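You operate a simulated robot arm through the tools that you are given. There is no shell and no other tool.

Carry out the task below with a simulated two-armed robot. There is one attempt and no reset: what you move stays moved.

## Task
Change the glue pot and pump one dose into the black cup.
Fine: the pot on the dock is empty: white switch to CLOSED before lifting it, to OPEN once the full pot is on; the empty pot goes in the black tray; the cups stay put. Set down upright: glue pot.

Only the result counts: the job must be done as asked and must still hold three seconds after the hand-in. Knocking over, shifting, dropping, spilling or breaking anything else fails it.

## Robot
Two 7-joint arms with fingered hands on one trunk that stands fixed in place. Base frame: the origin is at the foot of the trunk, x ahead of it, y to its left, z up; the work surface is at about z = 0.88. Lengths are in m, angles in rad, forces in N, time in s.
The left shoulder is at [0.07, 0.171, 1.302], the right one opposite. Payload 5 kg a hand.
Tool frame (each hand has its own): the origin (TCP) lies between the finger pads and is the grasp point; the fingertips stand 0.043 m ahead of it; z points along the fingers, y is the line along which they close. The gripper opens to 0.144 m. The gripper's body begins 0.05 m behind the TCP. The gripper is a hand of 5 fingers: y runs from the thumb to the fingers, the wrist lies at [-0.021, -0.124, -0.221] in the tool frame.
Orientation is told as [roll, pitch, yaw] about the base's x, y, z axes, in that order, counted from this pose: with the fingers straight down and the wrist toward the robot, the tool's x, y and z point along [0, 1, 0], [1, 0, 0] and [0, 0, -1] of the base frame.

## Interface
- The arms move only by the tool nudge_tool. It takes "left_steps", "right_steps" or both (then of equal length, played together; a hand with none holds still); each is a list of rows, each an object (a shift or turn left out is 0) with "offset": the shift along the base's x, y, z in units of 20 mm (1.0 is 20 mm), a list of three; "angular": the turn, a rotation vector about the base's x, y, z in units of 4 degrees (1.0 is 4 degrees), a list of three. In form: [{"offset": [x, y, z], "angular": [wx, wy, wz]}, ...]. A call has 1 to 20 rows; each row shifts and turns the commanded pose from where the row before left it. A call with a number of a shift or a turn outside -1 to 1 is refused whole. A row lasts 0.2 s, in which the tool goes at most 0.05 m and 0.15 rad; a call with a longer step from one row to the next is refused whole. A pose out of reach is approached as far as the arm can. The call stops where the force on the tool passes 50 N (or 10 N more than at its start, if that is more) or the arm is blocked; 0.2 s more then pass. In this call time passes only in rows, and 0.2 s behind the last. It gives the time, the measured TCP pose, the force on the tool (base axes), the opening and the grip force at its end, in the units of the frame above (readings bear some noise), with the torque about the TCP (base axes, N m) and any sound that the robot's microphone picked up.
- Cameras (640 x 400 px; columns grow to the right, rows downward): "scene" is now at [0.1215, -0.0524, 1.5331]; the picture's right is [-0.59, -0.81, 0.00], its down [-0.50, 0.36, -0.79] and it looks along [0.64, -0.46, -0.61] (base axes); focal length 310 px, centre (320, 200). "left" rides on the left gripper at [-0.086, -0.108, -0.168] in its tool frame; the picture's right is [-0.80, -0.28, 0.53], its down [0.54, -0.73, 0.42] and it looks along [0.27, 0.63, 0.73] (tool axes); focal length 275 px, centre (320, 200). "right" rides on the right gripper at [0.086, -0.108, -0.168] in its tool frame; the picture's right is [-0.80, 0.28, -0.53], its down [-0.54, -0.73, 0.42] and it looks along [-0.27, 0.63, 0.73] (tool axes); focal length 275 px, centre (320, 200). There is no depth. A picture from a camera that has moved, and an enlarged one, comes with that camera's place and axes in the base frame and with its lens.
- snapshot(camera): a new picture of that camera. It takes no simulated time.
- lift_body(by): slides the trunk up (or, below 0, down) by that many m; the arms and the scene camera ride with it, the base frame stays. It gives what a move gives, with no picture.
- finger_targets(index, middle, ring, little, thumb_bend, thumb_turn, hand): sets how far each is bent, from 0 (flat) to 100 (curled in); at 30 the hand is open as for a grip, at 70 the pads meet at the TCP. One left out holds its place. A second passes; each finger stops where it meets its share of the squeeze, and holds until it gets a number again. It is the only way to open and close the hand. It gives what a move gives, with no picture; readings hold the bend of each and the force on index, middle, ring, little, thumb and palm. thumb_turn goes from beside the hand (0) to across from the fingers (100), as for a grip.
- pan_tilt(pan, tilt): turns the head with the scene camera to pan (to the left, within 1.501 rad either way) and tilt (down, from -0.506 to 1.204), counted from straight ahead of the robot. It gives what a move gives.
- close_up(camera, box): a new picture of the part [left, top, right, bottom] of that camera's present view, enlarged. It takes no simulated time.
- finish_job(): hands the job in; it is judged then, once.

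Places have to be worked out from the pictures, the camera data and where the tool is seen. Open the grippers and draw the arms clear of the work before you hand the job in, unless the task says otherwise.

The tools are called after "Call:" as a command line: name --argument value ..., lists and objects as JSON in quotes. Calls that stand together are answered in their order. nudge_tool: Moves the arms, as the interface text tells. Its arguments: {"type":"object","properties":{"left_steps":{"type":"array"},"right_steps":{"type":"array"}},"required":[]} The other tools are called the same way: lift_body (by) slides the trunk up or down; finger_targets (index, middle, ring, little, thumb_bend, thumb_turn, hand) moves the fingers one by one; pan_tilt (pan, tilt) turns the head that bears the scene camera; snapshot (camera) takes a picture; close_up (camera, box) takes an enlarged picture of a part of a camera's view; finish_job () hands the job in.

At the start:

```text
t: 0.0
left_tcp_pos: [0.8273, -0.0956, 1.2195]
left_orientation: [0.001, 0.0, -0.001]
left_contact_force: [0.7, -0.6, 0.1]
left_wrist_torque: [-0.02, -0.03, 0.0]
left_grip_width: 0.1434
left_grasp_force: 0.0
left_shape: jaw
left_bend: [30.0, 30.0, 30.0, 30.0, 30.0, 98.0]
left_finger forces: [0.0, 0.0, 0.0, 0.0, 0.0, 0.0]
right_tcp_pos: [0.5239, -0.6661, 1.2846]
right_orientation: [0.0, -0.001, -0.001]
right_contact_force: [0.2, 0.5, 0.0]
right_wrist_torque: [0.02, 0.0, -0.01]
right_grip_width: 0.1436
right_grasp_force: 0.1
right_shape: jaw
right_bend: [30.0, 30.0, 30.0, 30.0, 30.0, 98.0]
right_finger forces: [0.0, 0.0, 0.0, 0.1, 0.0, 0.0]
trunk travel left (down, up): [-0.4, 0.54]
head pan, tilt: [-0.627, 0.658]
```

scene: 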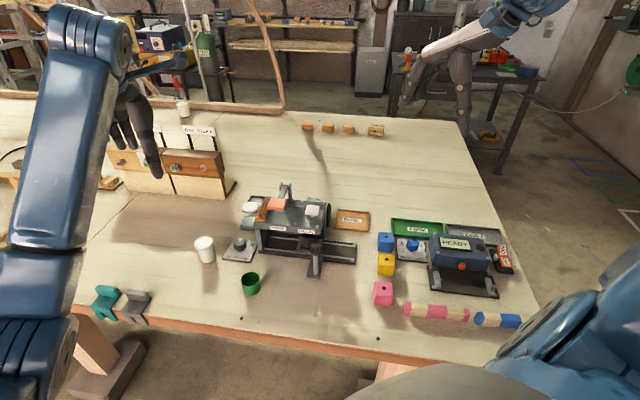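
right: 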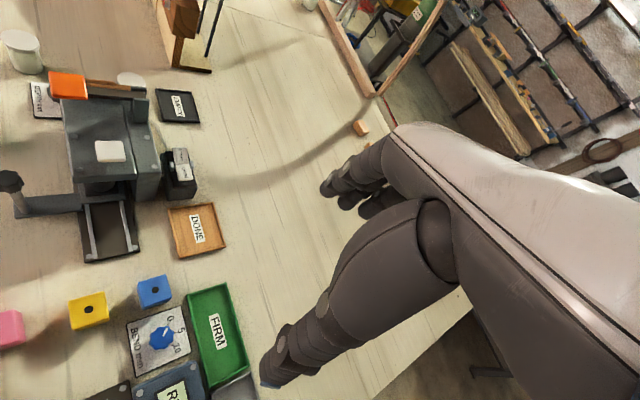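
left: 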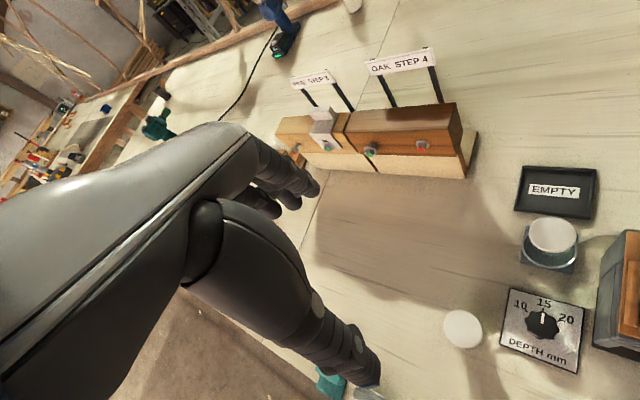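

I start by looking over the scene: the pictures show a bench with several stations. I will take enlarged views to find the glue pot dock, the switch, the tray and the cups.

Call:
close_up --camera "scene" --box '[180, 170, 380, 300]'

Call:
close_up --camera "left" --box '[400, 130, 640, 400]'

Call:
close_up --camera "right" --box '[0, 0, 260, 270]'

Call:
close_up --camera "scene" --box '[80, 60, 280, 200]'

```text
3.08 times, centred on (280, 235) of scene
camera zoom: at [0.1215, -0.0524, 1.5331], right [-0.59, -0.81, 0.0], down [-0.5, 0.36, -0.79], along [0.64, -0.46, -0.61], focal length 953 px, centre (443, 92)
```

zoom: 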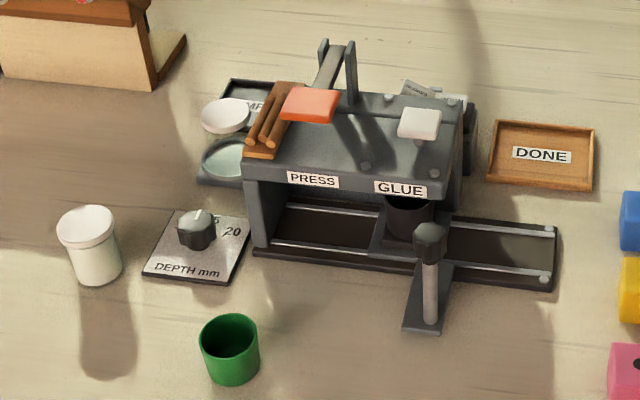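

```text
1.48 times, centred on (520, 265) of left
camera zoom: at [0.7182, -0.182, 1.3879], right [-0.28, -0.8, -0.53], down [-0.73, 0.54, -0.42], along [0.63, 0.27, -0.73], focal length 408 px, centre (24, 104)
```

zoom: 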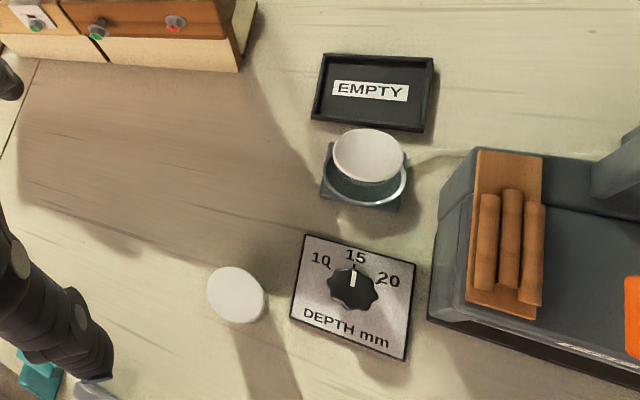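

```text
1.48 times, centred on (130, 135) of right
camera zoom: at [0.416, -0.5801, 1.4521], right [0.28, -0.8, 0.53], down [-0.73, -0.54, -0.42], along [0.63, -0.27, -0.73], focal length 408 px, centre (602, 296)
```

zoom: 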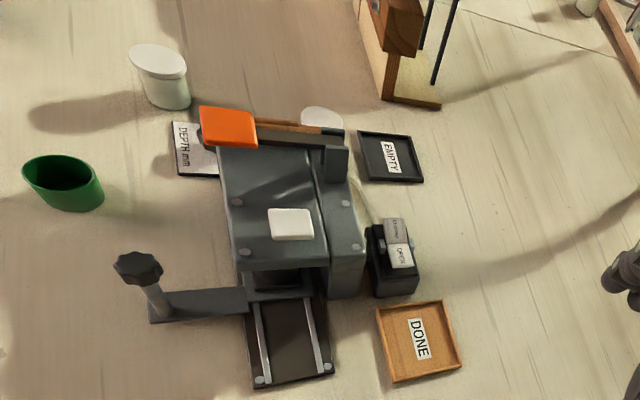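

```text
2.86 times, centred on (180, 130) of scene
camera zoom: at [0.1215, -0.0524, 1.5331], right [-0.59, -0.81, 0.0], down [-0.5, 0.36, -0.79], along [0.64, -0.46, -0.61], focal length 885 px, centre (720, 400)
```

zoom: 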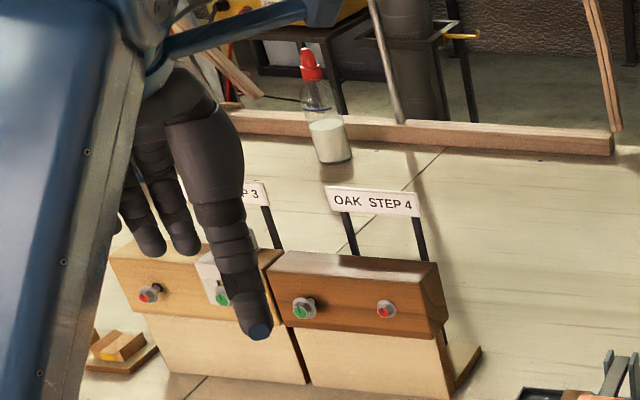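

The white-lidded pot on a ring dock seems to be near [0.83,-0.30], the full white pot near [0.77,-0.14] and the black EMPTY tray near [0.90,-0.36]. I enlarge the switch, dock and pump to read them properly.

Call:
close_up --camera "right" --box '[130, 130, 210, 210]'

Call:
close_up --camera "scene" --box '[230, 180, 340, 250]'

Call:
close_up --camera "scene" --box '[180, 190, 290, 260]'

Call:
close_up --camera "left" --box '[500, 150, 640, 300]'

Call:
close_up --camera "right" --box '[0, 20, 160, 140]'

```text
5.00 times, centred on (170, 170) of right
camera zoom: at [0.416, -0.5801, 1.4521], right [0.28, -0.8, 0.53], down [-0.73, -0.54, -0.42], along [0.63, -0.27, -0.73], focal length 1376 px, centre (1070, 350)
```

zoom: 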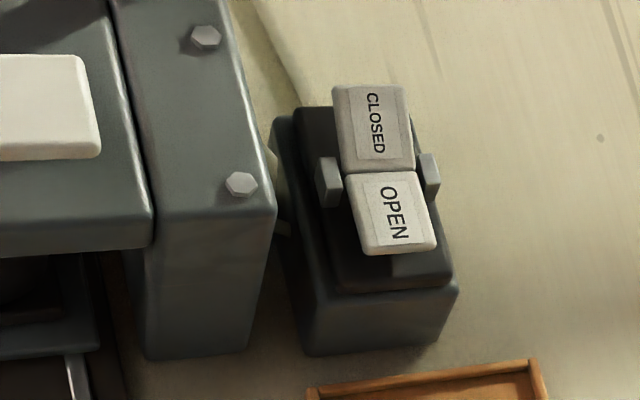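

```text
5.71 times, centred on (285, 215) of scene
camera zoom: at [0.1215, -0.0524, 1.5331], right [-0.59, -0.81, 0.0], down [-0.5, 0.36, -0.79], along [0.64, -0.46, -0.61], focal length 1770 px, centre (520, 114)
```

zoom: 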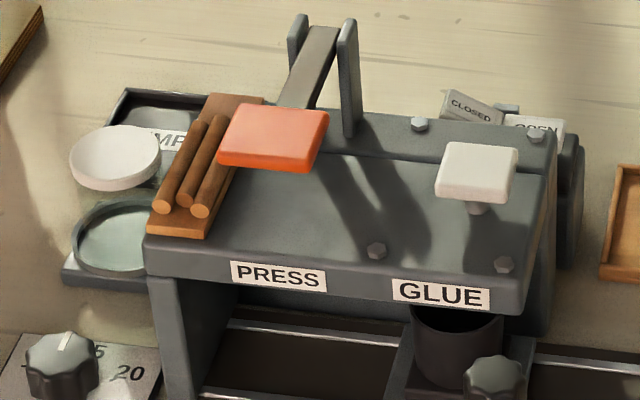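

```text
5.71 times, centred on (235, 225) of scene
camera zoom: at [0.1215, -0.0524, 1.5331], right [-0.59, -0.81, 0.0], down [-0.5, 0.36, -0.79], along [0.64, -0.46, -0.61], focal length 1770 px, centre (806, 57)
```

zoom: 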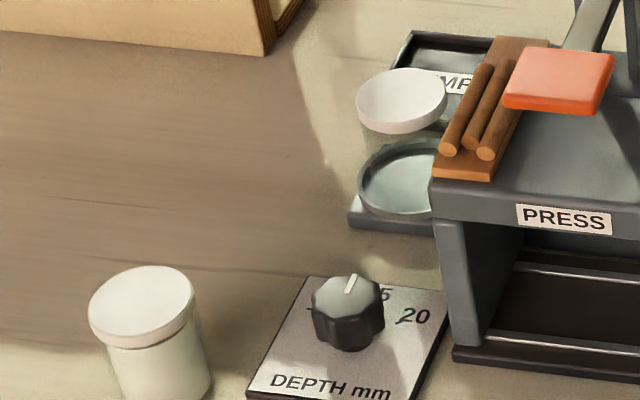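

```text
2.67 times, centred on (570, 225) of left
camera zoom: at [0.7182, -0.182, 1.3879], right [-0.28, -0.8, -0.53], down [-0.73, 0.54, -0.42], along [0.63, 0.27, -0.73], focal length 734 px, centre (-347, 133)
```

zoom: 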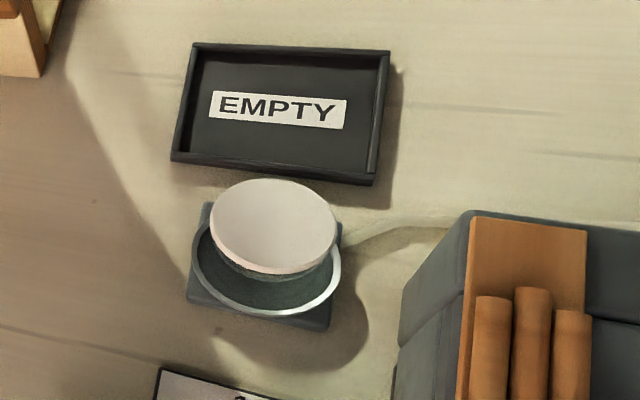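

```text
3.33 times, centred on (80, 80) of right
camera zoom: at [0.416, -0.5801, 1.4521], right [0.28, -0.8, 0.53], down [-0.73, -0.54, -0.42], along [0.63, -0.27, -0.73], focal length 918 px, centre (1120, 600)
```

zoom: 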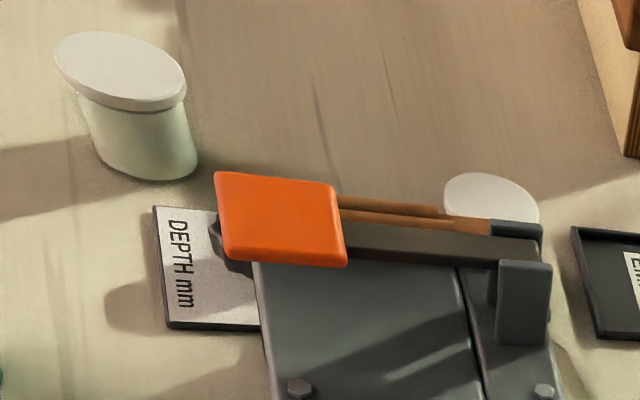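

The pump pad triangulates to about [0.639,-0.401,1.018], the orange press pad to [0.676,-0.317,1.05], and the machine's left face is very near the dock. I draw the left hand aside and turn it so its camera can look across at the dock.

Call:
nudge_tool --left_steps '[{"offset": [0, 0.8, 0.3], "angular": [0, 0, -1]}, {"offset": [0, 0.8, 0.3], "angular": [0, 0, -1]}, {"offset": [0, 0.8, 0.3], "angular": [0, 0, -1]}, {"offset": [0, 0.8, 0.3], "angular": [0, 0, -1]}, {"offset": [0, 0.8, 0.3], "angular": [0, 0, -1]}, {"offset": [0, 0.8, 0.3], "angular": [0, 0, -1]}, {"offset": [0, 0.8, 0.3], "angular": [0, 0, -1]}, {"offset": [0, 0.8, 0.3], "angular": [0, 0, -1]}, {"offset": [0, 0.8, 0.3], "angular": [0, 0, -1]}, {"offset": [0, 0.8, 0.3], "angular": [0, 0, -1]}, {"offset": [0, 0.8, 0.3], "angular": [0, 0, -1]}, {"offset": [0, 0.8, 0.3], "angular": [0, 0, -1]}, {"offset": [0, 0.8, 0.3], "angular": [0, 0, -1]}, {"offset": [0, 0.8, 0.3], "angular": [0, 0, -1]}, {"offset": [0, 0.8, 0], "angular": [0, 0, -1]}]'

Call:
pan_tilt --pan -0.5 --tilt 0.75

Call:
snapshot --camera "left"

Call:
snapshot --camera "scene"

```text
t: 3.2
left_tcp_pos: [0.8268, 0.1439, 1.3027]
left_orientation: [0.0, 0.0, -1.049]
left_contact_force: [0.5, 0.9, 0.2]
left_wrist_torque: [-0.02, 0.02, -0.01]
left_grip_width: 0.1436
left_grasp_force: 0.0
left_shape: jaw
left_bend: [30.0, 30.0, 30.0, 30.0, 30.0, 98.0]
left_finger forces: [0.0, 0.0, 0.0, 0.0, 0.1, 0.1]
right_tcp_pos: [0.5242, -0.6661, 1.285]
right_orientation: [-0.001, 0.001, 0.0]
right_contact_force: [-0.1, 1.1, -0.3]
right_wrist_torque: [-0.03, 0.0, 0.0]
right_grip_width: 0.1437
right_grasp_force: 0.0
right_shape: jaw
right_bend: [30.0, 30.0, 30.0, 30.0, 30.0, 98.0]
right_finger forces: [0.1, 0.0, 0.1, 0.0, 0.0, 0.0]
trunk travel left (down, up): [-0.4, 0.54]
head pan, tilt: [-0.627, 0.658]
```

```text
t: 3.9
left_tcp_pos: [0.8268, 0.1437, 1.3031]
left_orientation: [-0.001, 0.001, -1.044]
left_contact_force: [-0.3, 0.9, 1.1]
left_wrist_torque: [0.01, 0.03, 0.01]
left_grip_width: 0.1437
left_grasp_force: 0.0
left_shape: jaw
left_bend: [30.0, 30.0, 30.0, 30.0, 30.0, 98.0]
left_finger forces: [0.0, 0.1, 0.0, 0.1, 0.0, 0.0]
right_tcp_pos: [0.5248, -0.6656, 1.2831]
right_orientation: [-0.002, 0.001, 0.001]
right_contact_force: [0.5, 0.0, -0.1]
right_wrist_torque: [0.02, 0.0, -0.02]
right_grip_width: 0.1438
right_grasp_force: 0.0
right_shape: jaw
right_bend: [30.0, 30.0, 30.0, 30.0, 30.0, 98.0]
right_finger forces: [0.0, 0.0, 0.0, 0.0, 0.0, 0.1]
trunk travel left (down, up): [-0.4, 0.54]
head pan, tilt: [-0.499, 0.75]
```

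```text
taken
camera left: at [0.6984, 0.1951, 1.4717], right [-0.83, -0.15, -0.53], down [0.11, 0.9, -0.42], along [0.55, -0.41, -0.73], focal length 275 px, centre (320, 200)
```

left: 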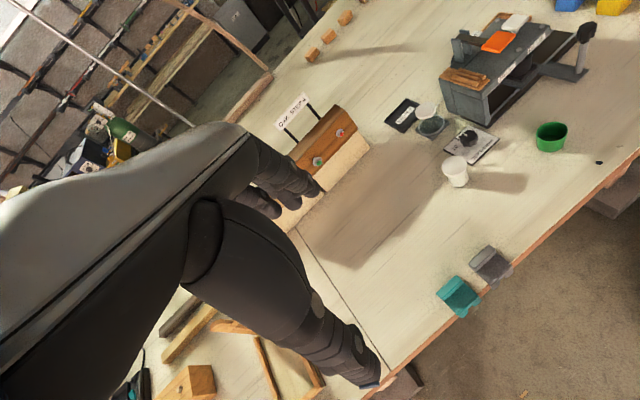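

```text
taken
camera scene: at [0.1243, -0.0412, 1.5253], right [-0.48, -0.88, 0.0], down [-0.6, 0.33, -0.73], along [0.64, -0.35, -0.68], focal length 310 px, centre (320, 200)
```

scene: 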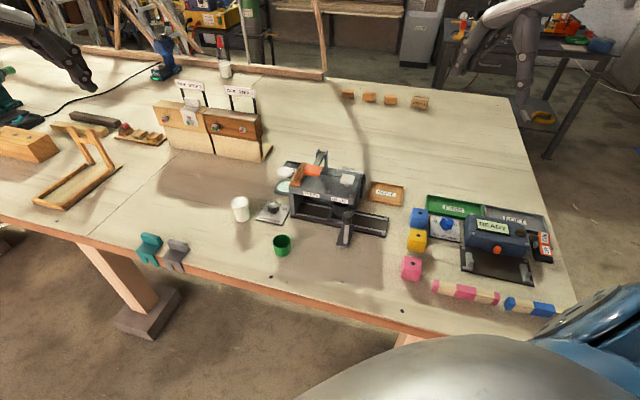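

The left camera now sees the dock side of the machine well. I enlarge that part of it, and the scene camera's too.

Call:
close_up --camera "left" --box '[370, 0, 610, 200]'

Call:
close_up --camera "left" --box '[380, 80, 500, 190]'

Call:
close_up --camera "scene" --box '[220, 140, 410, 260]'

```text
2.00 times, centred on (490, 100) of left
camera zoom: at [0.6984, 0.1951, 1.4717], right [-0.83, -0.15, -0.53], down [0.11, 0.9, -0.42], along [0.55, -0.41, -0.73], focal length 551 px, centre (-20, 400)
```

zoom: 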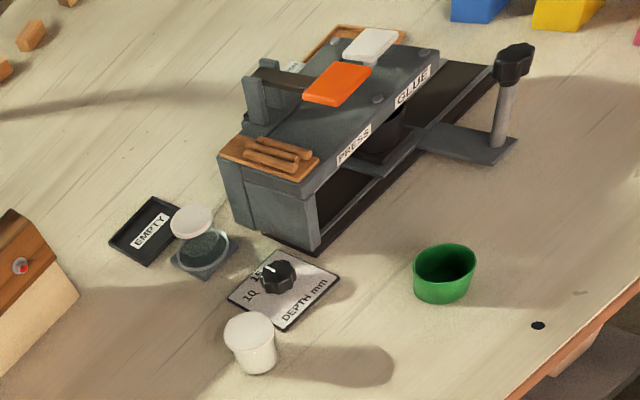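

```text
3.64 times, centred on (440, 135) of left
camera zoom: at [0.6984, 0.1951, 1.4717], right [-0.83, -0.15, -0.53], down [0.11, 0.9, -0.42], along [0.55, -0.41, -0.73], focal length 1001 px, centre (-116, 436)
```

zoom: 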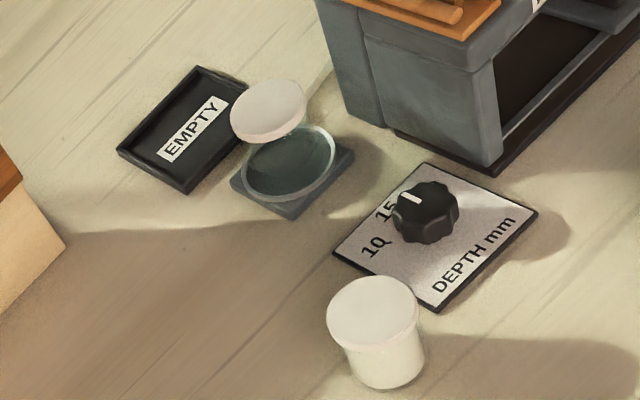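

```text
3.33 times, centred on (315, 200) of scene
camera zoom: at [0.1243, -0.0412, 1.5253], right [-0.48, -0.88, 0.0], down [-0.6, 0.33, -0.73], along [0.64, -0.35, -0.68], focal length 1032 px, centre (337, 200)
```

zoom: 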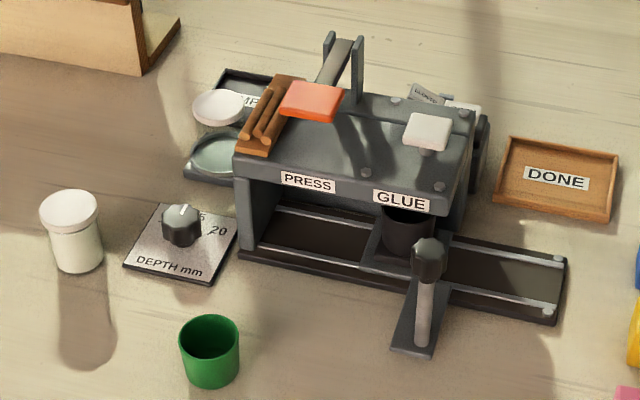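

The empty pot's lid triangulates to about [0.827,-0.303,0.950], the full pot's lid to [0.772,-0.142,0.941] and the tray centre to [0.896,-0.365]. Before planning grasps I want to see the hand's shape, so I turn the head toward the left hand.

Call:
pan_tilt --pan 0.2 --tilt 0.3

Call:
snapshot --camera "scene"

Call:
close_up --camera "left" --box '[170, 120, 400, 400]'

```text
t: 5.0
left_tcp_pos: [0.8284, 0.1431, 1.3034]
left_orientation: [0.001, 0.0, -1.047]
left_contact_force: [-0.6, -0.1, 0.0]
left_wrist_torque: [0.01, 0.0, -0.01]
left_grip_width: 0.1435
left_grasp_force: 0.1
left_shape: jaw
left_bend: [30.0, 30.0, 30.0, 30.0, 30.0, 98.0]
left_finger forces: [0.0, 0.1, 0.0, 0.0, 0.0, 0.1]
right_tcp_pos: [0.523, -0.6659, 1.2844]
right_orientation: [0.0, 0.0, 0.0]
right_contact_force: [0.2, 0.3, -0.3]
right_wrist_torque: [-0.01, 0.0, 0.03]
right_grip_width: 0.1437
right_grasp_force: 0.0
right_shape: jaw
right_bend: [30.0, 30.0, 30.0, 30.0, 30.0, 98.0]
right_finger forces: [0.0, 0.1, 0.1, 0.0, 0.1, 0.1]
trunk travel left (down, up): [-0.4, 0.54]
head pan, tilt: [0.201, 0.3]
```

```text
taken
camera scene: at [0.143, 0.017, 1.5656], right [0.2, -0.98, 0.0], down [-0.29, -0.06, -0.95], along [0.94, 0.19, -0.3], focal length 310 px, centre (320, 200)
```

scene: 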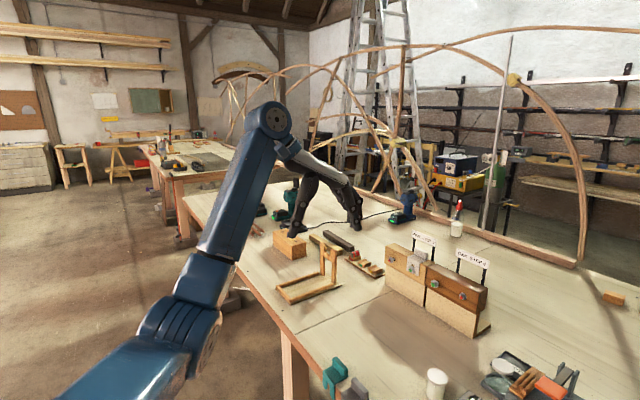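

```text
1.43 times, centred on (285, 260) of left
camera zoom: at [0.6984, 0.1949, 1.4717], right [-0.83, -0.15, -0.53], down [0.11, 0.9, -0.42], along [0.55, -0.41, -0.73], focal length 393 px, centre (370, 114)
```

zoom: 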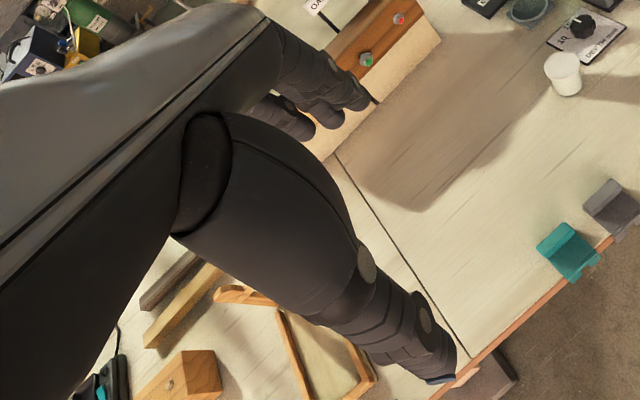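

Call:
close_up --camera "scene" --box '[250, 130, 390, 250]'

```text
3.33 times, centred on (320, 190) of scene
camera zoom: at [0.143, 0.017, 1.5656], right [0.2, -0.98, 0.0], down [-0.29, -0.06, -0.95], along [0.94, 0.19, -0.3], focal length 1032 px, centre (320, 233)
```

zoom: 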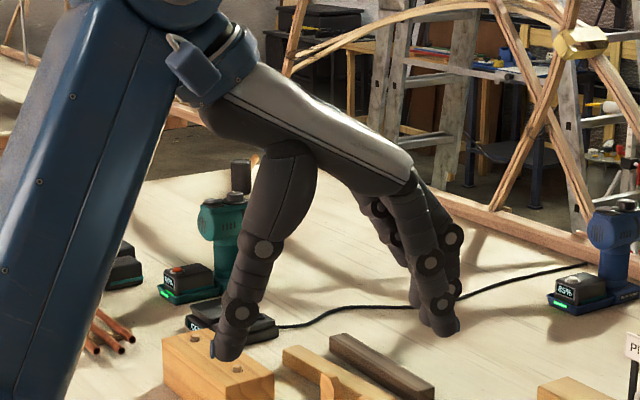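

The hand reaches over an object with the thumb on the near side and the palm about 0.1 m above the TCP. I look at the right hand's fingers from its own camera to learn where each finger lies along the tool's x.

Call:
close_up --camera "right" --box '[230, 120, 460, 400]'

Call:
pan_tilt --pan -0.95 --tilt 0.35

Call:
snapshot --camera "scene"

```text
1.43 times, centred on (345, 260) of right
camera zoom: at [0.4161, -0.5799, 1.4522], right [0.28, -0.8, 0.53], down [-0.73, -0.54, -0.42], along [0.63, -0.27, -0.73], focal length 393 px, centre (284, 114)
```

zoom: 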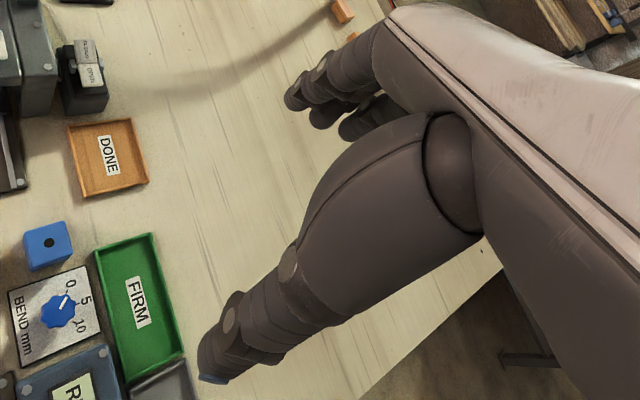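

```text
t: 6.3
left_tcp_pos: [0.8278, 0.1429, 1.304]
left_orientation: [-0.001, 0.001, -1.046]
left_contact_force: [0.0, 1.1, -0.1]
left_wrist_torque: [-0.03, -0.03, 0.02]
left_grip_width: 0.1438
left_grasp_force: 0.1
left_shape: jaw
left_bend: [30.0, 30.0, 30.0, 30.0, 30.0, 98.0]
left_finger forces: [0.0, 0.0, 0.0, 0.0, 0.0, 0.1]
right_tcp_pos: [0.5251, -0.6661, 1.2836]
right_orientation: [0.0, -0.002, 0.0]
right_contact_force: [-0.6, 0.2, -0.1]
right_wrist_torque: [-0.01, -0.05, 0.02]
right_grip_width: 0.1438
right_grasp_force: 0.1
right_shape: jaw
right_bend: [30.0, 30.0, 30.0, 30.0, 30.0, 98.0]
right_finger forces: [0.0, 0.0, 0.1, 0.0, 0.0, 0.0]
trunk travel left (down, up): [-0.4, 0.54]
head pan, tilt: [-0.949, 0.351]
```

```text
taken
camera scene: at [0.1058, -0.0773, 1.5609], right [-0.81, -0.58, 0.0], down [-0.2, 0.28, -0.94], along [0.55, -0.76, -0.34], focal length 310 px, centre (320, 200)
```

scene: 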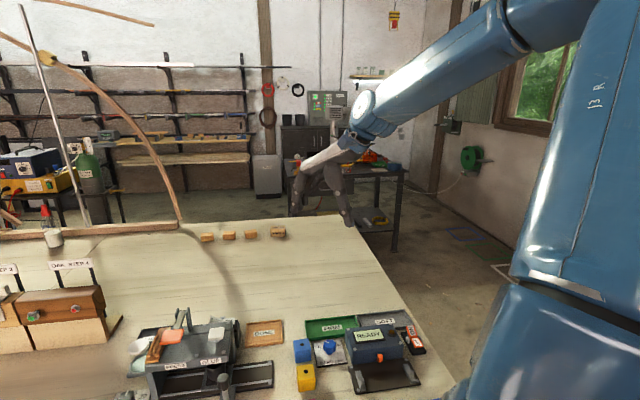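

From the labels' triangulation, the rocker's CLOSED half is at about [0.736,-0.463,0.964] and the OPEN half at [0.712,-0.487,0.957], so OPEN is pressed down now. I try out a pressing shape on the right hand (index and thumb pinched, other fingers flat) while it is in free air.

Call:
finger_targets --hand "right" --index 70 --thumb_bend 70 --middle 0 --ring 0 --little 0

Call:
snapshot --camera "right"

Call:
close_up --camera "scene" --box '[270, 110, 410, 240]'

```text
t: 7.3
left_tcp_pos: [0.8277, 0.1442, 1.3029]
left_orientation: [0.0, 0.0, -1.049]
left_contact_force: [0.0, -0.8, 0.2]
left_wrist_torque: [0.04, 0.02, 0.0]
left_grip_width: 0.1438
left_grasp_force: 0.1
left_shape: jaw
left_bend: [30.0, 30.0, 30.0, 30.0, 30.0, 98.0]
left_finger forces: [0.0, 0.0, 0.0, 0.0, 0.0, 0.0]
right_tcp_pos: [0.5249, -0.6655, 1.2853]
right_orientation: [0.0, 0.001, 0.001]
right_contact_force: [0.1, 0.3, 0.0]
right_wrist_torque: [-0.01, -0.03, 0.04]
right_grip_width: 0.0081
right_grasp_force: 0.0
right_shape: fingers
right_bend: [70.0, 0.0, 0.0, 0.0, 70.0, 98.0]
right_finger forces: [0.0, 0.1, 0.0, 0.0, 0.1, 0.0]
trunk travel left (down, up): [-0.4, 0.54]
head pan, tilt: [-0.949, 0.351]
```

```text
taken
camera right: at [0.416, -0.58, 1.4522], right [0.28, -0.8, 0.53], down [-0.73, -0.54, -0.42], along [0.63, -0.27, -0.73], focal length 275 px, centre (320, 200)
```

right: 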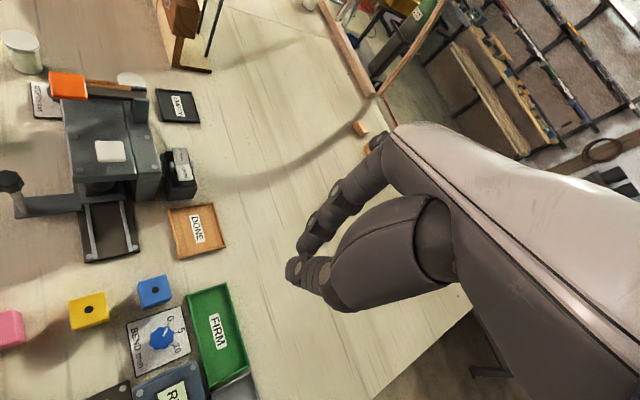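

```text
3.08 times, centred on (340, 175) of scene
camera zoom: at [0.1057, -0.0773, 1.5609], right [-0.81, -0.58, 0.0], down [-0.2, 0.28, -0.94], along [0.55, -0.76, -0.34], focal length 953 px, centre (258, 277)
```

zoom: 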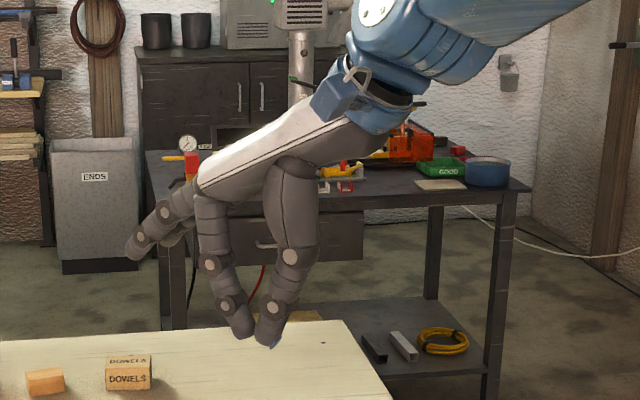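

The pinched tips end about 0.043 m below the TCP and the flat fingers stay well above them, so this is a good pressing shape. I bring the right hand over the CLOSED half of the rocker at height with a yaw of -45°.

Call:
nudge_tool --right_steps '[{"offset": [0.9, 0.86, 0], "angular": [0, 0, -0.9375]}, {"offset": [0.9, 0.86, 0], "angular": [0, 0, -0.9375]}, {"offset": [0.9, 0.86, 0], "angular": [0, 0, -0.9375]}, {"offset": [0.9, 0.86, 0], "angular": [0, 0, -0.9375]}, {"offset": [0.9, 0.86, 0], "angular": [0, 0, -0.9375]}, {"offset": [0.9, 0.86, 0], "angular": [0, 0, -0.9375]}, {"offset": [0.9, 0.86, 0], "angular": [0, 0, -0.9375]}, {"offset": [0.9, 0.86, 0], "angular": [0, 0, -0.9375]}, {"offset": [0.9, 0.86, 0], "angular": [0, 0, -0.9375]}, {"offset": [0.9, 0.86, 0], "angular": [0, 0, -0.9375]}, {"offset": [0.9, 0.86, 0], "angular": [0, 0, -0.9375]}, {"offset": [0.9, 0.86, 0], "angular": [0, 0, -0.9375]}]'

Call:
pan_tilt --pan -0.6 --tilt 0.6

Call:
snapshot --camera "right"

Call:
snapshot --camera "scene"

Call:
snapshot --camera "left"

```text
t: 9.9
left_tcp_pos: [0.8294, 0.1424, 1.3022]
left_orientation: [-0.003, 0.001, -1.047]
left_contact_force: [0.7, -0.3, 0.3]
left_wrist_torque: [0.07, 0.04, 0.01]
left_grip_width: 0.1438
left_grasp_force: 0.0
left_shape: jaw
left_bend: [30.0, 30.0, 30.0, 30.0, 30.0, 98.0]
left_finger forces: [0.0, 0.0, 0.1, 0.0, 0.0, 0.0]
right_tcp_pos: [0.7105, -0.8619, 1.139]
right_orientation: [0.026, 0.001, -0.76]
right_contact_force: [0.4, -0.3, 0.4]
right_wrist_torque: [0.07, 0.0, 0.01]
right_grip_width: 0.0079
right_grasp_force: 0.1
right_shape: fingers
right_bend: [70.0, 0.0, 0.0, 0.0, 70.0, 98.0]
right_finger forces: [0.0, 0.0, 0.0, 0.1, 0.2, 0.0]
right hand out of reach, approached as far as the arm can: row 3, 4, 5, 6, 7, 8, 9, 10, 11, 12
trunk travel left (down, up): [-0.4, 0.54]
head pan, tilt: [-0.949, 0.351]
```

```text
t: 10.8
left_tcp_pos: [0.8276, 0.1445, 1.3032]
left_orientation: [-0.001, 0.001, -1.047]
left_contact_force: [-0.2, -0.7, -0.2]
left_wrist_torque: [0.0, -0.05, -0.01]
left_grip_width: 0.1437
left_grasp_force: 0.0
left_shape: jaw
left_bend: [30.0, 30.0, 30.0, 30.0, 30.0, 98.0]
left_finger forces: [0.0, 0.0, 0.0, 0.0, 0.0, 0.0]
right_tcp_pos: [0.7073, -0.8601, 1.1419]
right_orientation: [0.024, -0.001, -0.758]
right_contact_force: [0.7, 0.8, 0.1]
right_wrist_torque: [0.03, -0.03, -0.02]
right_grip_width: 0.0078
right_grasp_force: 0.1
right_shape: fingers
right_bend: [70.0, 0.0, 0.0, 0.0, 70.0, 98.0]
right_finger forces: [0.0, 0.0, 0.1, 0.0, 0.0, 0.1]
trunk travel left (down, up): [-0.4, 0.54]
head pan, tilt: [-0.6, 0.6]
```

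```text
taken
camera right: at [0.6852, -0.7269, 1.3119], right [-0.35, -0.78, 0.51], down [-0.89, 0.11, -0.44], along [0.28, -0.61, -0.74], focal length 275 px, centre (320, 200)
```

right: 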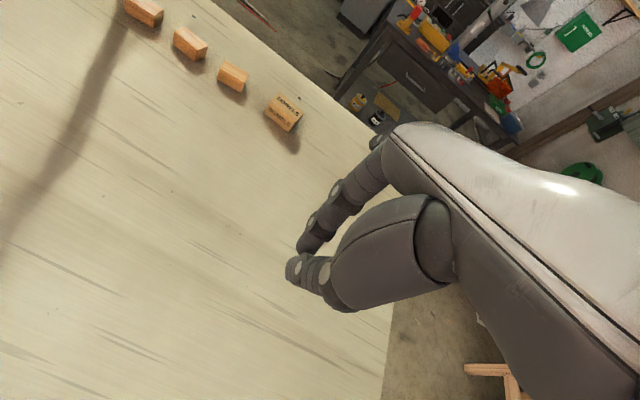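

```text
taken
camera scene: at [0.1241, -0.0514, 1.5383], right [-0.57, -0.82, 0.0], down [-0.47, 0.32, -0.83], along [0.68, -0.47, -0.56], focal length 310 px, centre (320, 200)
```

scene: 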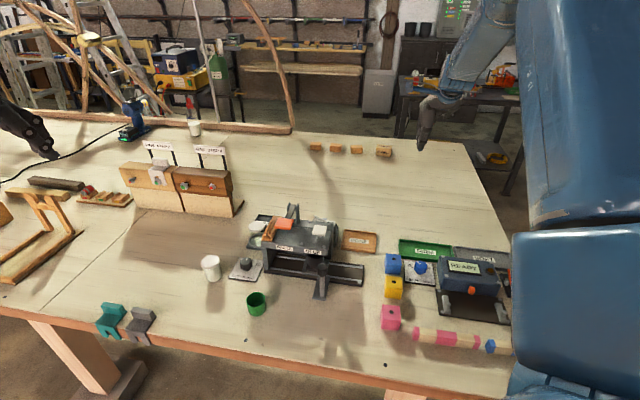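

```text
taken
camera left: at [0.6981, 0.1952, 1.4719], right [-0.83, -0.15, -0.53], down [0.11, 0.9, -0.42], along [0.55, -0.41, -0.73], focal length 275 px, centre (320, 200)
```

left: 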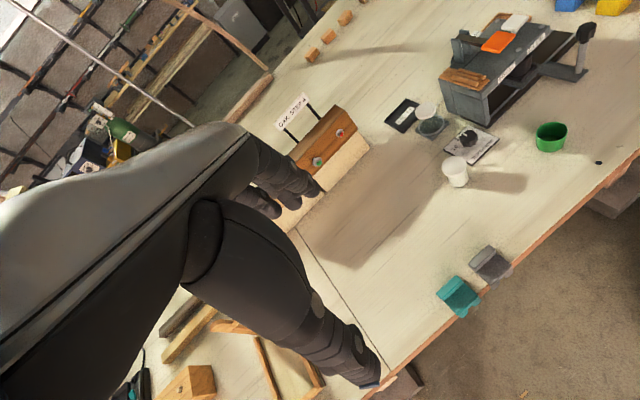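

The right arm could not follow and ended up at [0.71,-0.86,1.14] instead, so that pose is out of its joint range at this height; nothing was touched. I send a null row to see whether the commanded pose is still the far one.

Call:
nudge_tool --right_steps '[{"offset": [0, 0, 0], "angular": [0, 0, 0]}]'

```text
t: 11.2
left_tcp_pos: [0.8283, 0.1454, 1.3035]
left_orientation: [0.0, 0.001, -1.047]
left_contact_force: [0.3, 0.0, 0.2]
left_wrist_torque: [0.0, 0.0, 0.01]
left_grip_width: 0.1438
left_grasp_force: 0.1
left_shape: jaw
left_bend: [30.0, 30.0, 30.0, 30.0, 30.0, 98.0]
left_finger forces: [0.1, 0.0, 0.1, 0.1, 0.0, 0.0]
right_tcp_pos: [0.7086, -0.8612, 1.1413]
right_orientation: [0.025, 0.001, -0.759]
right_contact_force: [0.3, -0.2, -0.9]
right_wrist_torque: [0.0, 0.0, 0.01]
right_grip_width: 0.0075
right_grasp_force: 0.1
right_shape: fingers
right_bend: [70.0, 0.0, 0.0, 0.0, 70.0, 98.0]
right_finger forces: [0.0, 0.0, 0.0, 0.0, 0.1, 0.0]
trunk travel left (down, up): [-0.4, 0.54]
head pan, tilt: [-0.6, 0.6]
```

The commanded pose starts afresh from the measured one, so I can step back. I turn the yaw back toward 0 and bring the hand nearer in a lower, easier region.

Call:
nudge_tool --right_steps '[{"offset": [-0.2, 0.9, 0], "angular": [-0.13, 0, 1]}, {"offset": [-0.2, 0.9, 0], "angular": [-0.13, 0, 1]}, {"offset": [-0.2, 0.9, 0], "angular": [-0.1, 0, 1]}, {"offset": [-0.2, 0.9, 0], "angular": [0, 0, 1]}, {"offset": [-0.2, 0.9, 0], "angular": [0, 0, 1]}, {"offset": [-0.2, 0.9, 0], "angular": [0, 0, 1]}]'

```text
t: 12.6
left_tcp_pos: [0.8261, 0.1437, 1.304]
left_orientation: [0.001, -0.003, -1.048]
left_contact_force: [-0.6, -0.1, -0.1]
left_wrist_torque: [-0.01, 0.01, 0.06]
left_grip_width: 0.1437
left_grasp_force: 0.1
left_shape: jaw
left_bend: [30.0, 30.0, 30.0, 30.0, 30.0, 98.0]
left_finger forces: [0.0, 0.0, 0.0, 0.1, 0.0, 0.1]
right_tcp_pos: [0.6821, -0.7586, 1.1393]
right_orientation: [-0.02, -0.015, -0.366]
right_contact_force: [0.0, 0.6, 0.3]
right_wrist_torque: [-0.03, -0.01, 0.03]
right_grip_width: 0.0079
right_grasp_force: 0.1
right_shape: fingers
right_bend: [70.0, 0.0, 0.0, 0.0, 70.0, 98.0]
right_finger forces: [0.0, 0.0, 0.0, 0.0, 0.0, 0.0]
right hand out of reach, approached as far as the arm can: row 1
trunk travel left (down, up): [-0.4, 0.54]
head pan, tilt: [-0.6, 0.6]
```

That works: yaw is now -0.37 rad and the hand is at [0.68,-0.76,1.14]. I continue to about [0.66,-0.56] with yaw near 0.

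Call:
nudge_tool --right_steps '[{"offset": [-0.1, 1, 0], "angular": [0.2, 0.15, 1]}, {"offset": [-0.1, 1, 0], "angular": [0.1, 0.1, 1]}, {"offset": [-0.1, 1, 0], "angular": [0, 0, 1]}, {"offset": [-0.1, 1, 0], "angular": [0, 0, 1]}, {"offset": [-0.1, 1, 0], "angular": [0, 0, 1]}, {"offset": [-0.1, 1, 0], "angular": [0, 0, 0.3]}, {"offset": [-0.1, 1, 0], "angular": [0, 0, 0]}, {"offset": [-0.1, 1, 0], "angular": [0, 0, 0]}]'

Call:
snapshot --camera "right"

Call:
snapshot --camera "scene"

```text
t: 14.4
left_tcp_pos: [0.8266, 0.1446, 1.3024]
left_orientation: [-0.002, 0.0, -1.047]
left_contact_force: [-0.9, 0.1, 0.1]
left_wrist_torque: [-0.03, -0.03, -0.03]
left_grip_width: 0.1437
left_grasp_force: 0.1
left_shape: jaw
left_bend: [30.0, 30.0, 30.0, 30.0, 30.0, 98.0]
left_finger forces: [0.0, 0.1, 0.0, 0.0, 0.0, 0.0]
right_tcp_pos: [0.6649, -0.5962, 1.1391]
right_orientation: [-0.005, 0.008, 0.002]
right_contact_force: [0.9, 0.0, -0.4]
right_wrist_torque: [-0.02, 0.01, 0.02]
right_grip_width: 0.008
right_grasp_force: 0.0
right_shape: fingers
right_bend: [70.0, 0.0, 0.0, 0.0, 70.0, 98.0]
right_finger forces: [0.0, 0.0, 0.1, 0.0, 0.0, 0.0]
trunk travel left (down, up): [-0.4, 0.54]
head pan, tilt: [-0.6, 0.6]
```

```text
taken
camera right: at [0.5574, -0.5099, 1.308], right [0.29, -0.79, 0.54], down [-0.73, -0.55, -0.42], along [0.62, -0.27, -0.74], focal length 275 px, centre (320, 200)
```

right: 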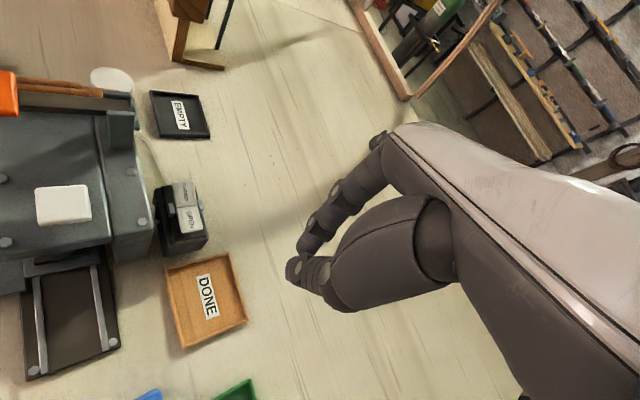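

```text
taken
camera scene: at [0.1242, -0.0513, 1.5382], right [-0.57, -0.83, 0.0], down [-0.47, 0.32, -0.82], along [0.68, -0.47, -0.57], focal length 310 px, centre (320, 200)
```

scene: 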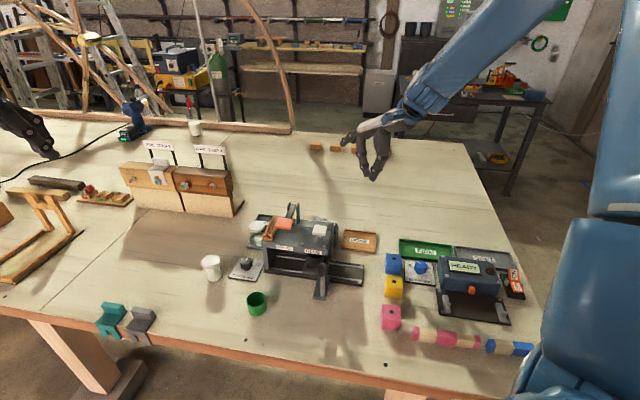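

At z = 1.14 the arm works with yaw 0. I enlarge the switch in the right camera to refine its place before moving over it.

Call:
close_up --camera "right" --box '[130, 150, 240, 260]'

Call:
close_up --camera "scene" --box '[280, 200, 360, 260]'

```text
3.64 times, centred on (185, 205) of right
camera zoom: at [0.5574, -0.5099, 1.308], right [0.29, -0.79, 0.54], down [-0.73, -0.55, -0.42], along [0.62, -0.27, -0.74], focal length 1001 px, centre (811, 182)
```

zoom: 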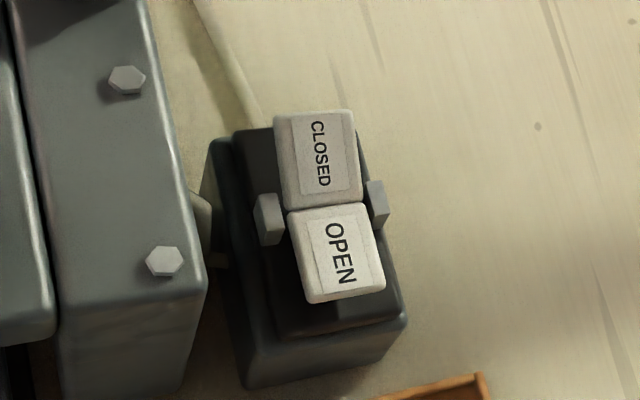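

```text
6.67 times, centred on (320, 230) of scene
camera zoom: at [0.1242, -0.0513, 1.5382], right [-0.57, -0.83, 0.0], down [-0.47, 0.32, -0.82], along [0.68, -0.47, -0.57], focal length 2065 px, centre (320, 0)
```

zoom: 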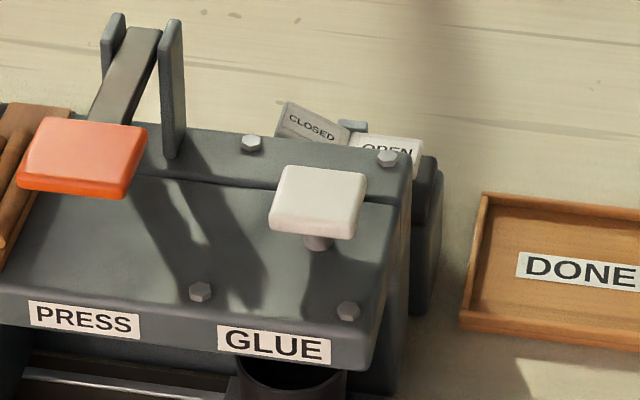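

Both triangulations agree: CLOSED half at about [0.730,-0.464,0.966] and raised, OPEN half at about [0.706,-0.488,0.957]. I move the pinched tips above the outer part of the CLOSED half and go down partway.

Call:
nudge_tool --right_steps '[{"offset": [0.486, 0.964, 0], "angular": [0, 0, 0]}, {"offset": [0.486, 0.964, 0], "angular": [0, 0, 0]}, {"offset": [0.486, 0.964, 0], "angular": [0, 0, 0]}, {"offset": [0.486, 0.964, 0], "angular": [0, 0, 0]}, {"offset": [0.486, 0.964, 0], "angular": [0, 0, 0]}, {"offset": [0.486, 0.964, 0], "angular": [0, 0, 0]}, {"offset": [0.486, 0.964, 0], "angular": [0, 0, 0]}, {"offset": [0, 0, -1], "angular": [0, 0, 0]}, {"offset": [0, 0, -1], "angular": [0, 0, 0]}, {"offset": [0, 0, -1], "angular": [0, 0, 0]}]'

Call:
snapshot --camera "right"

Call:
close_up --camera "scene" --box '[240, 120, 440, 280]'

Call:
close_up --camera "left" --box '[400, 0, 600, 150]'

```text
t: 16.6
left_tcp_pos: [0.8273, 0.1442, 1.303]
left_orientation: [0.0, 0.003, -1.048]
left_contact_force: [0.5, 0.5, -0.7]
left_wrist_torque: [0.0, 0.05, 0.01]
left_grip_width: 0.1434
left_grasp_force: 0.1
left_shape: jaw
left_bend: [30.0, 30.0, 30.0, 30.0, 30.0, 98.0]
left_finger forces: [0.0, 0.1, 0.0, 0.1, 0.0, 0.0]
right_tcp_pos: [0.7357, -0.5153, 1.0721]
right_orientation: [0.0, 0.007, 0.007]
right_contact_force: [-0.8, 0.4, 0.1]
right_wrist_torque: [0.01, 0.0, -0.01]
right_grip_width: 0.0079
right_grasp_force: 0.2
right_shape: fingers
right_bend: [70.0, 0.0, 0.0, 0.0, 70.0, 98.0]
right_finger forces: [0.1, 0.1, 0.1, 0.0, 0.1, 0.0]
right hand out of reach, approached as far as the arm can: row 5, 6, 7, 8
trunk travel left (down, up): [-0.4, 0.54]
head pan, tilt: [-0.6, 0.6]
```

```text
taken
camera right: at [0.6278, -0.4304, 1.242], right [0.29, -0.79, 0.53], down [-0.73, -0.55, -0.42], along [0.62, -0.26, -0.74], focal length 275 px, centre (320, 200)
```

right: 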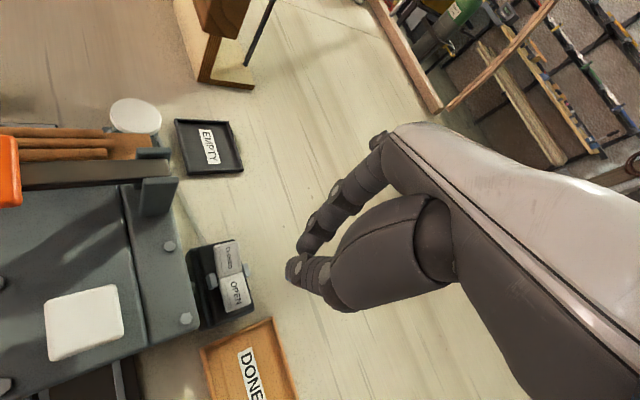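

```text
2.50 times, centred on (340, 200) of scene
camera zoom: at [0.1254, -0.0516, 1.5381], right [-0.56, -0.83, 0.0], down [-0.47, 0.32, -0.82], along [0.68, -0.47, -0.57], focal length 774 px, centre (270, 200)
```

zoom: 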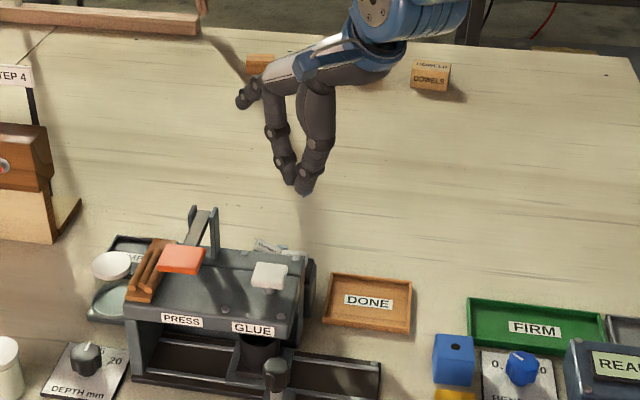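

```text
2.67 times, centred on (500, 75) of left
camera zoom: at [0.6993, 0.1949, 1.4713], right [-0.83, -0.15, -0.53], down [0.11, 0.9, -0.42], along [0.54, -0.41, -0.73], focal length 734 px, centre (-160, 533)
```

zoom: 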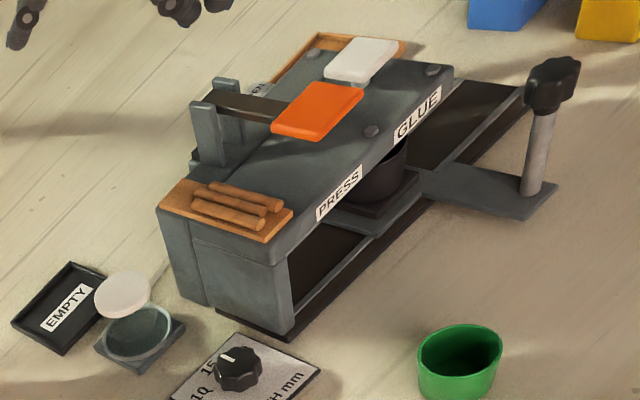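

The right arm runs short of joint range as it goes inward with yaw 0; its forearm comes in from the right, so a positive yaw should suit it. I turn it to about +30° while moving over the CLOSED half.

Call:
nudge_tool --right_steps '[{"offset": [0, 0, 0], "angular": [0, 0, 1]}, {"offset": [0, 0, 0], "angular": [0, 0, 1]}, {"offset": [0, 0, 0], "angular": [0, 0, 1]}, {"offset": [0, 0.3, 0], "angular": [0, 0, 1]}, {"offset": [0, 0.5, 0], "angular": [0, 0, 1]}, {"offset": [0, 0.6, 0], "angular": [0, 0, 1]}, {"offset": [0, 0.6, 0], "angular": [0, 0, 1]}, {"offset": [-0.15, 0.7, 0], "angular": [0, 0, 0.5]}]'

Call:
snapshot --camera "right"

```text
t: 18.4
left_tcp_pos: [0.8287, 0.1457, 1.3026]
left_orientation: [0.001, 0.0, -1.046]
left_contact_force: [-0.4, 1.0, 0.3]
left_wrist_torque: [-0.04, 0.01, 0.04]
left_grip_width: 0.1436
left_grasp_force: 0.1
left_shape: jaw
left_bend: [30.0, 30.0, 30.0, 30.0, 30.0, 98.0]
left_finger forces: [0.0, 0.0, 0.0, 0.1, 0.0, 0.1]
right_tcp_pos: [0.73, -0.4612, 1.0737]
right_orientation: [-0.005, 0.008, 0.526]
right_contact_force: [0.0, 0.4, -0.2]
right_wrist_torque: [-0.01, -0.02, 0.0]
right_grip_width: 0.0078
right_grasp_force: 0.0
right_shape: fingers
right_bend: [70.0, 0.0, 0.0, 0.0, 70.0, 98.0]
right_finger forces: [0.0, 0.0, 0.0, 0.1, 0.0, 0.0]
trunk travel left (down, up): [-0.4, 0.54]
head pan, tilt: [-0.6, 0.6]
```

```text
taken
camera right: at [0.5941, -0.4406, 1.2422], right [0.65, -0.54, 0.54], down [-0.36, -0.84, -0.41], along [0.67, 0.08, -0.74], focal length 275 px, centre (320, 200)
```

right: 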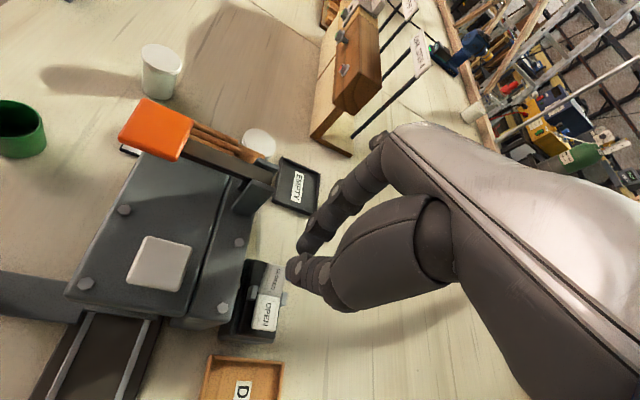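

The hand is now over the CLOSED half at [0.730,-0.461,1.074]. I enlarge to check the alignment of the tips with the rocker.

Call:
close_up --camera "right" --box '[210, 210, 350, 350]'

Call:
close_up --camera "scene" --box '[260, 140, 400, 260]'

```text
2.86 times, centred on (280, 280) of right
camera zoom: at [0.5941, -0.4406, 1.2422], right [0.65, -0.54, 0.54], down [-0.36, -0.84, -0.41], along [0.67, 0.08, -0.74], focal length 786 px, centre (434, -29)
```

zoom: 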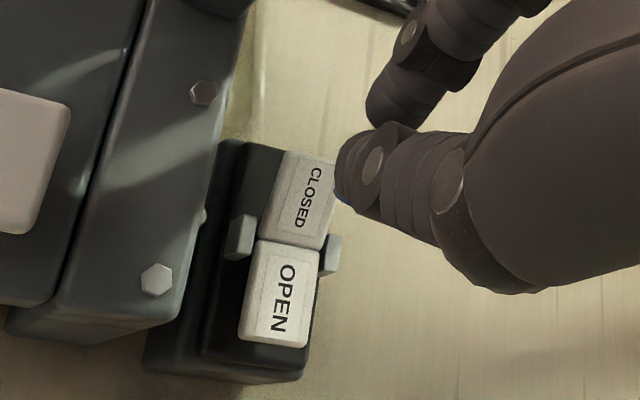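

```text
3.33 times, centred on (330, 200) of scene
camera zoom: at [0.1247, -0.0503, 1.5382], right [-0.56, -0.83, 0.0], down [-0.47, 0.32, -0.83], along [0.68, -0.47, -0.56], focal length 1032 px, centre (287, 200)
```

zoom: 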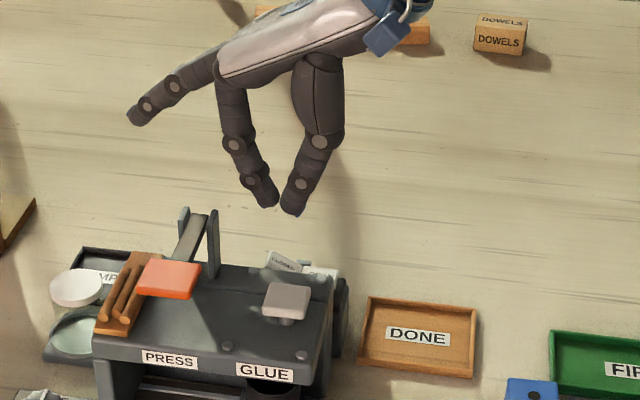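

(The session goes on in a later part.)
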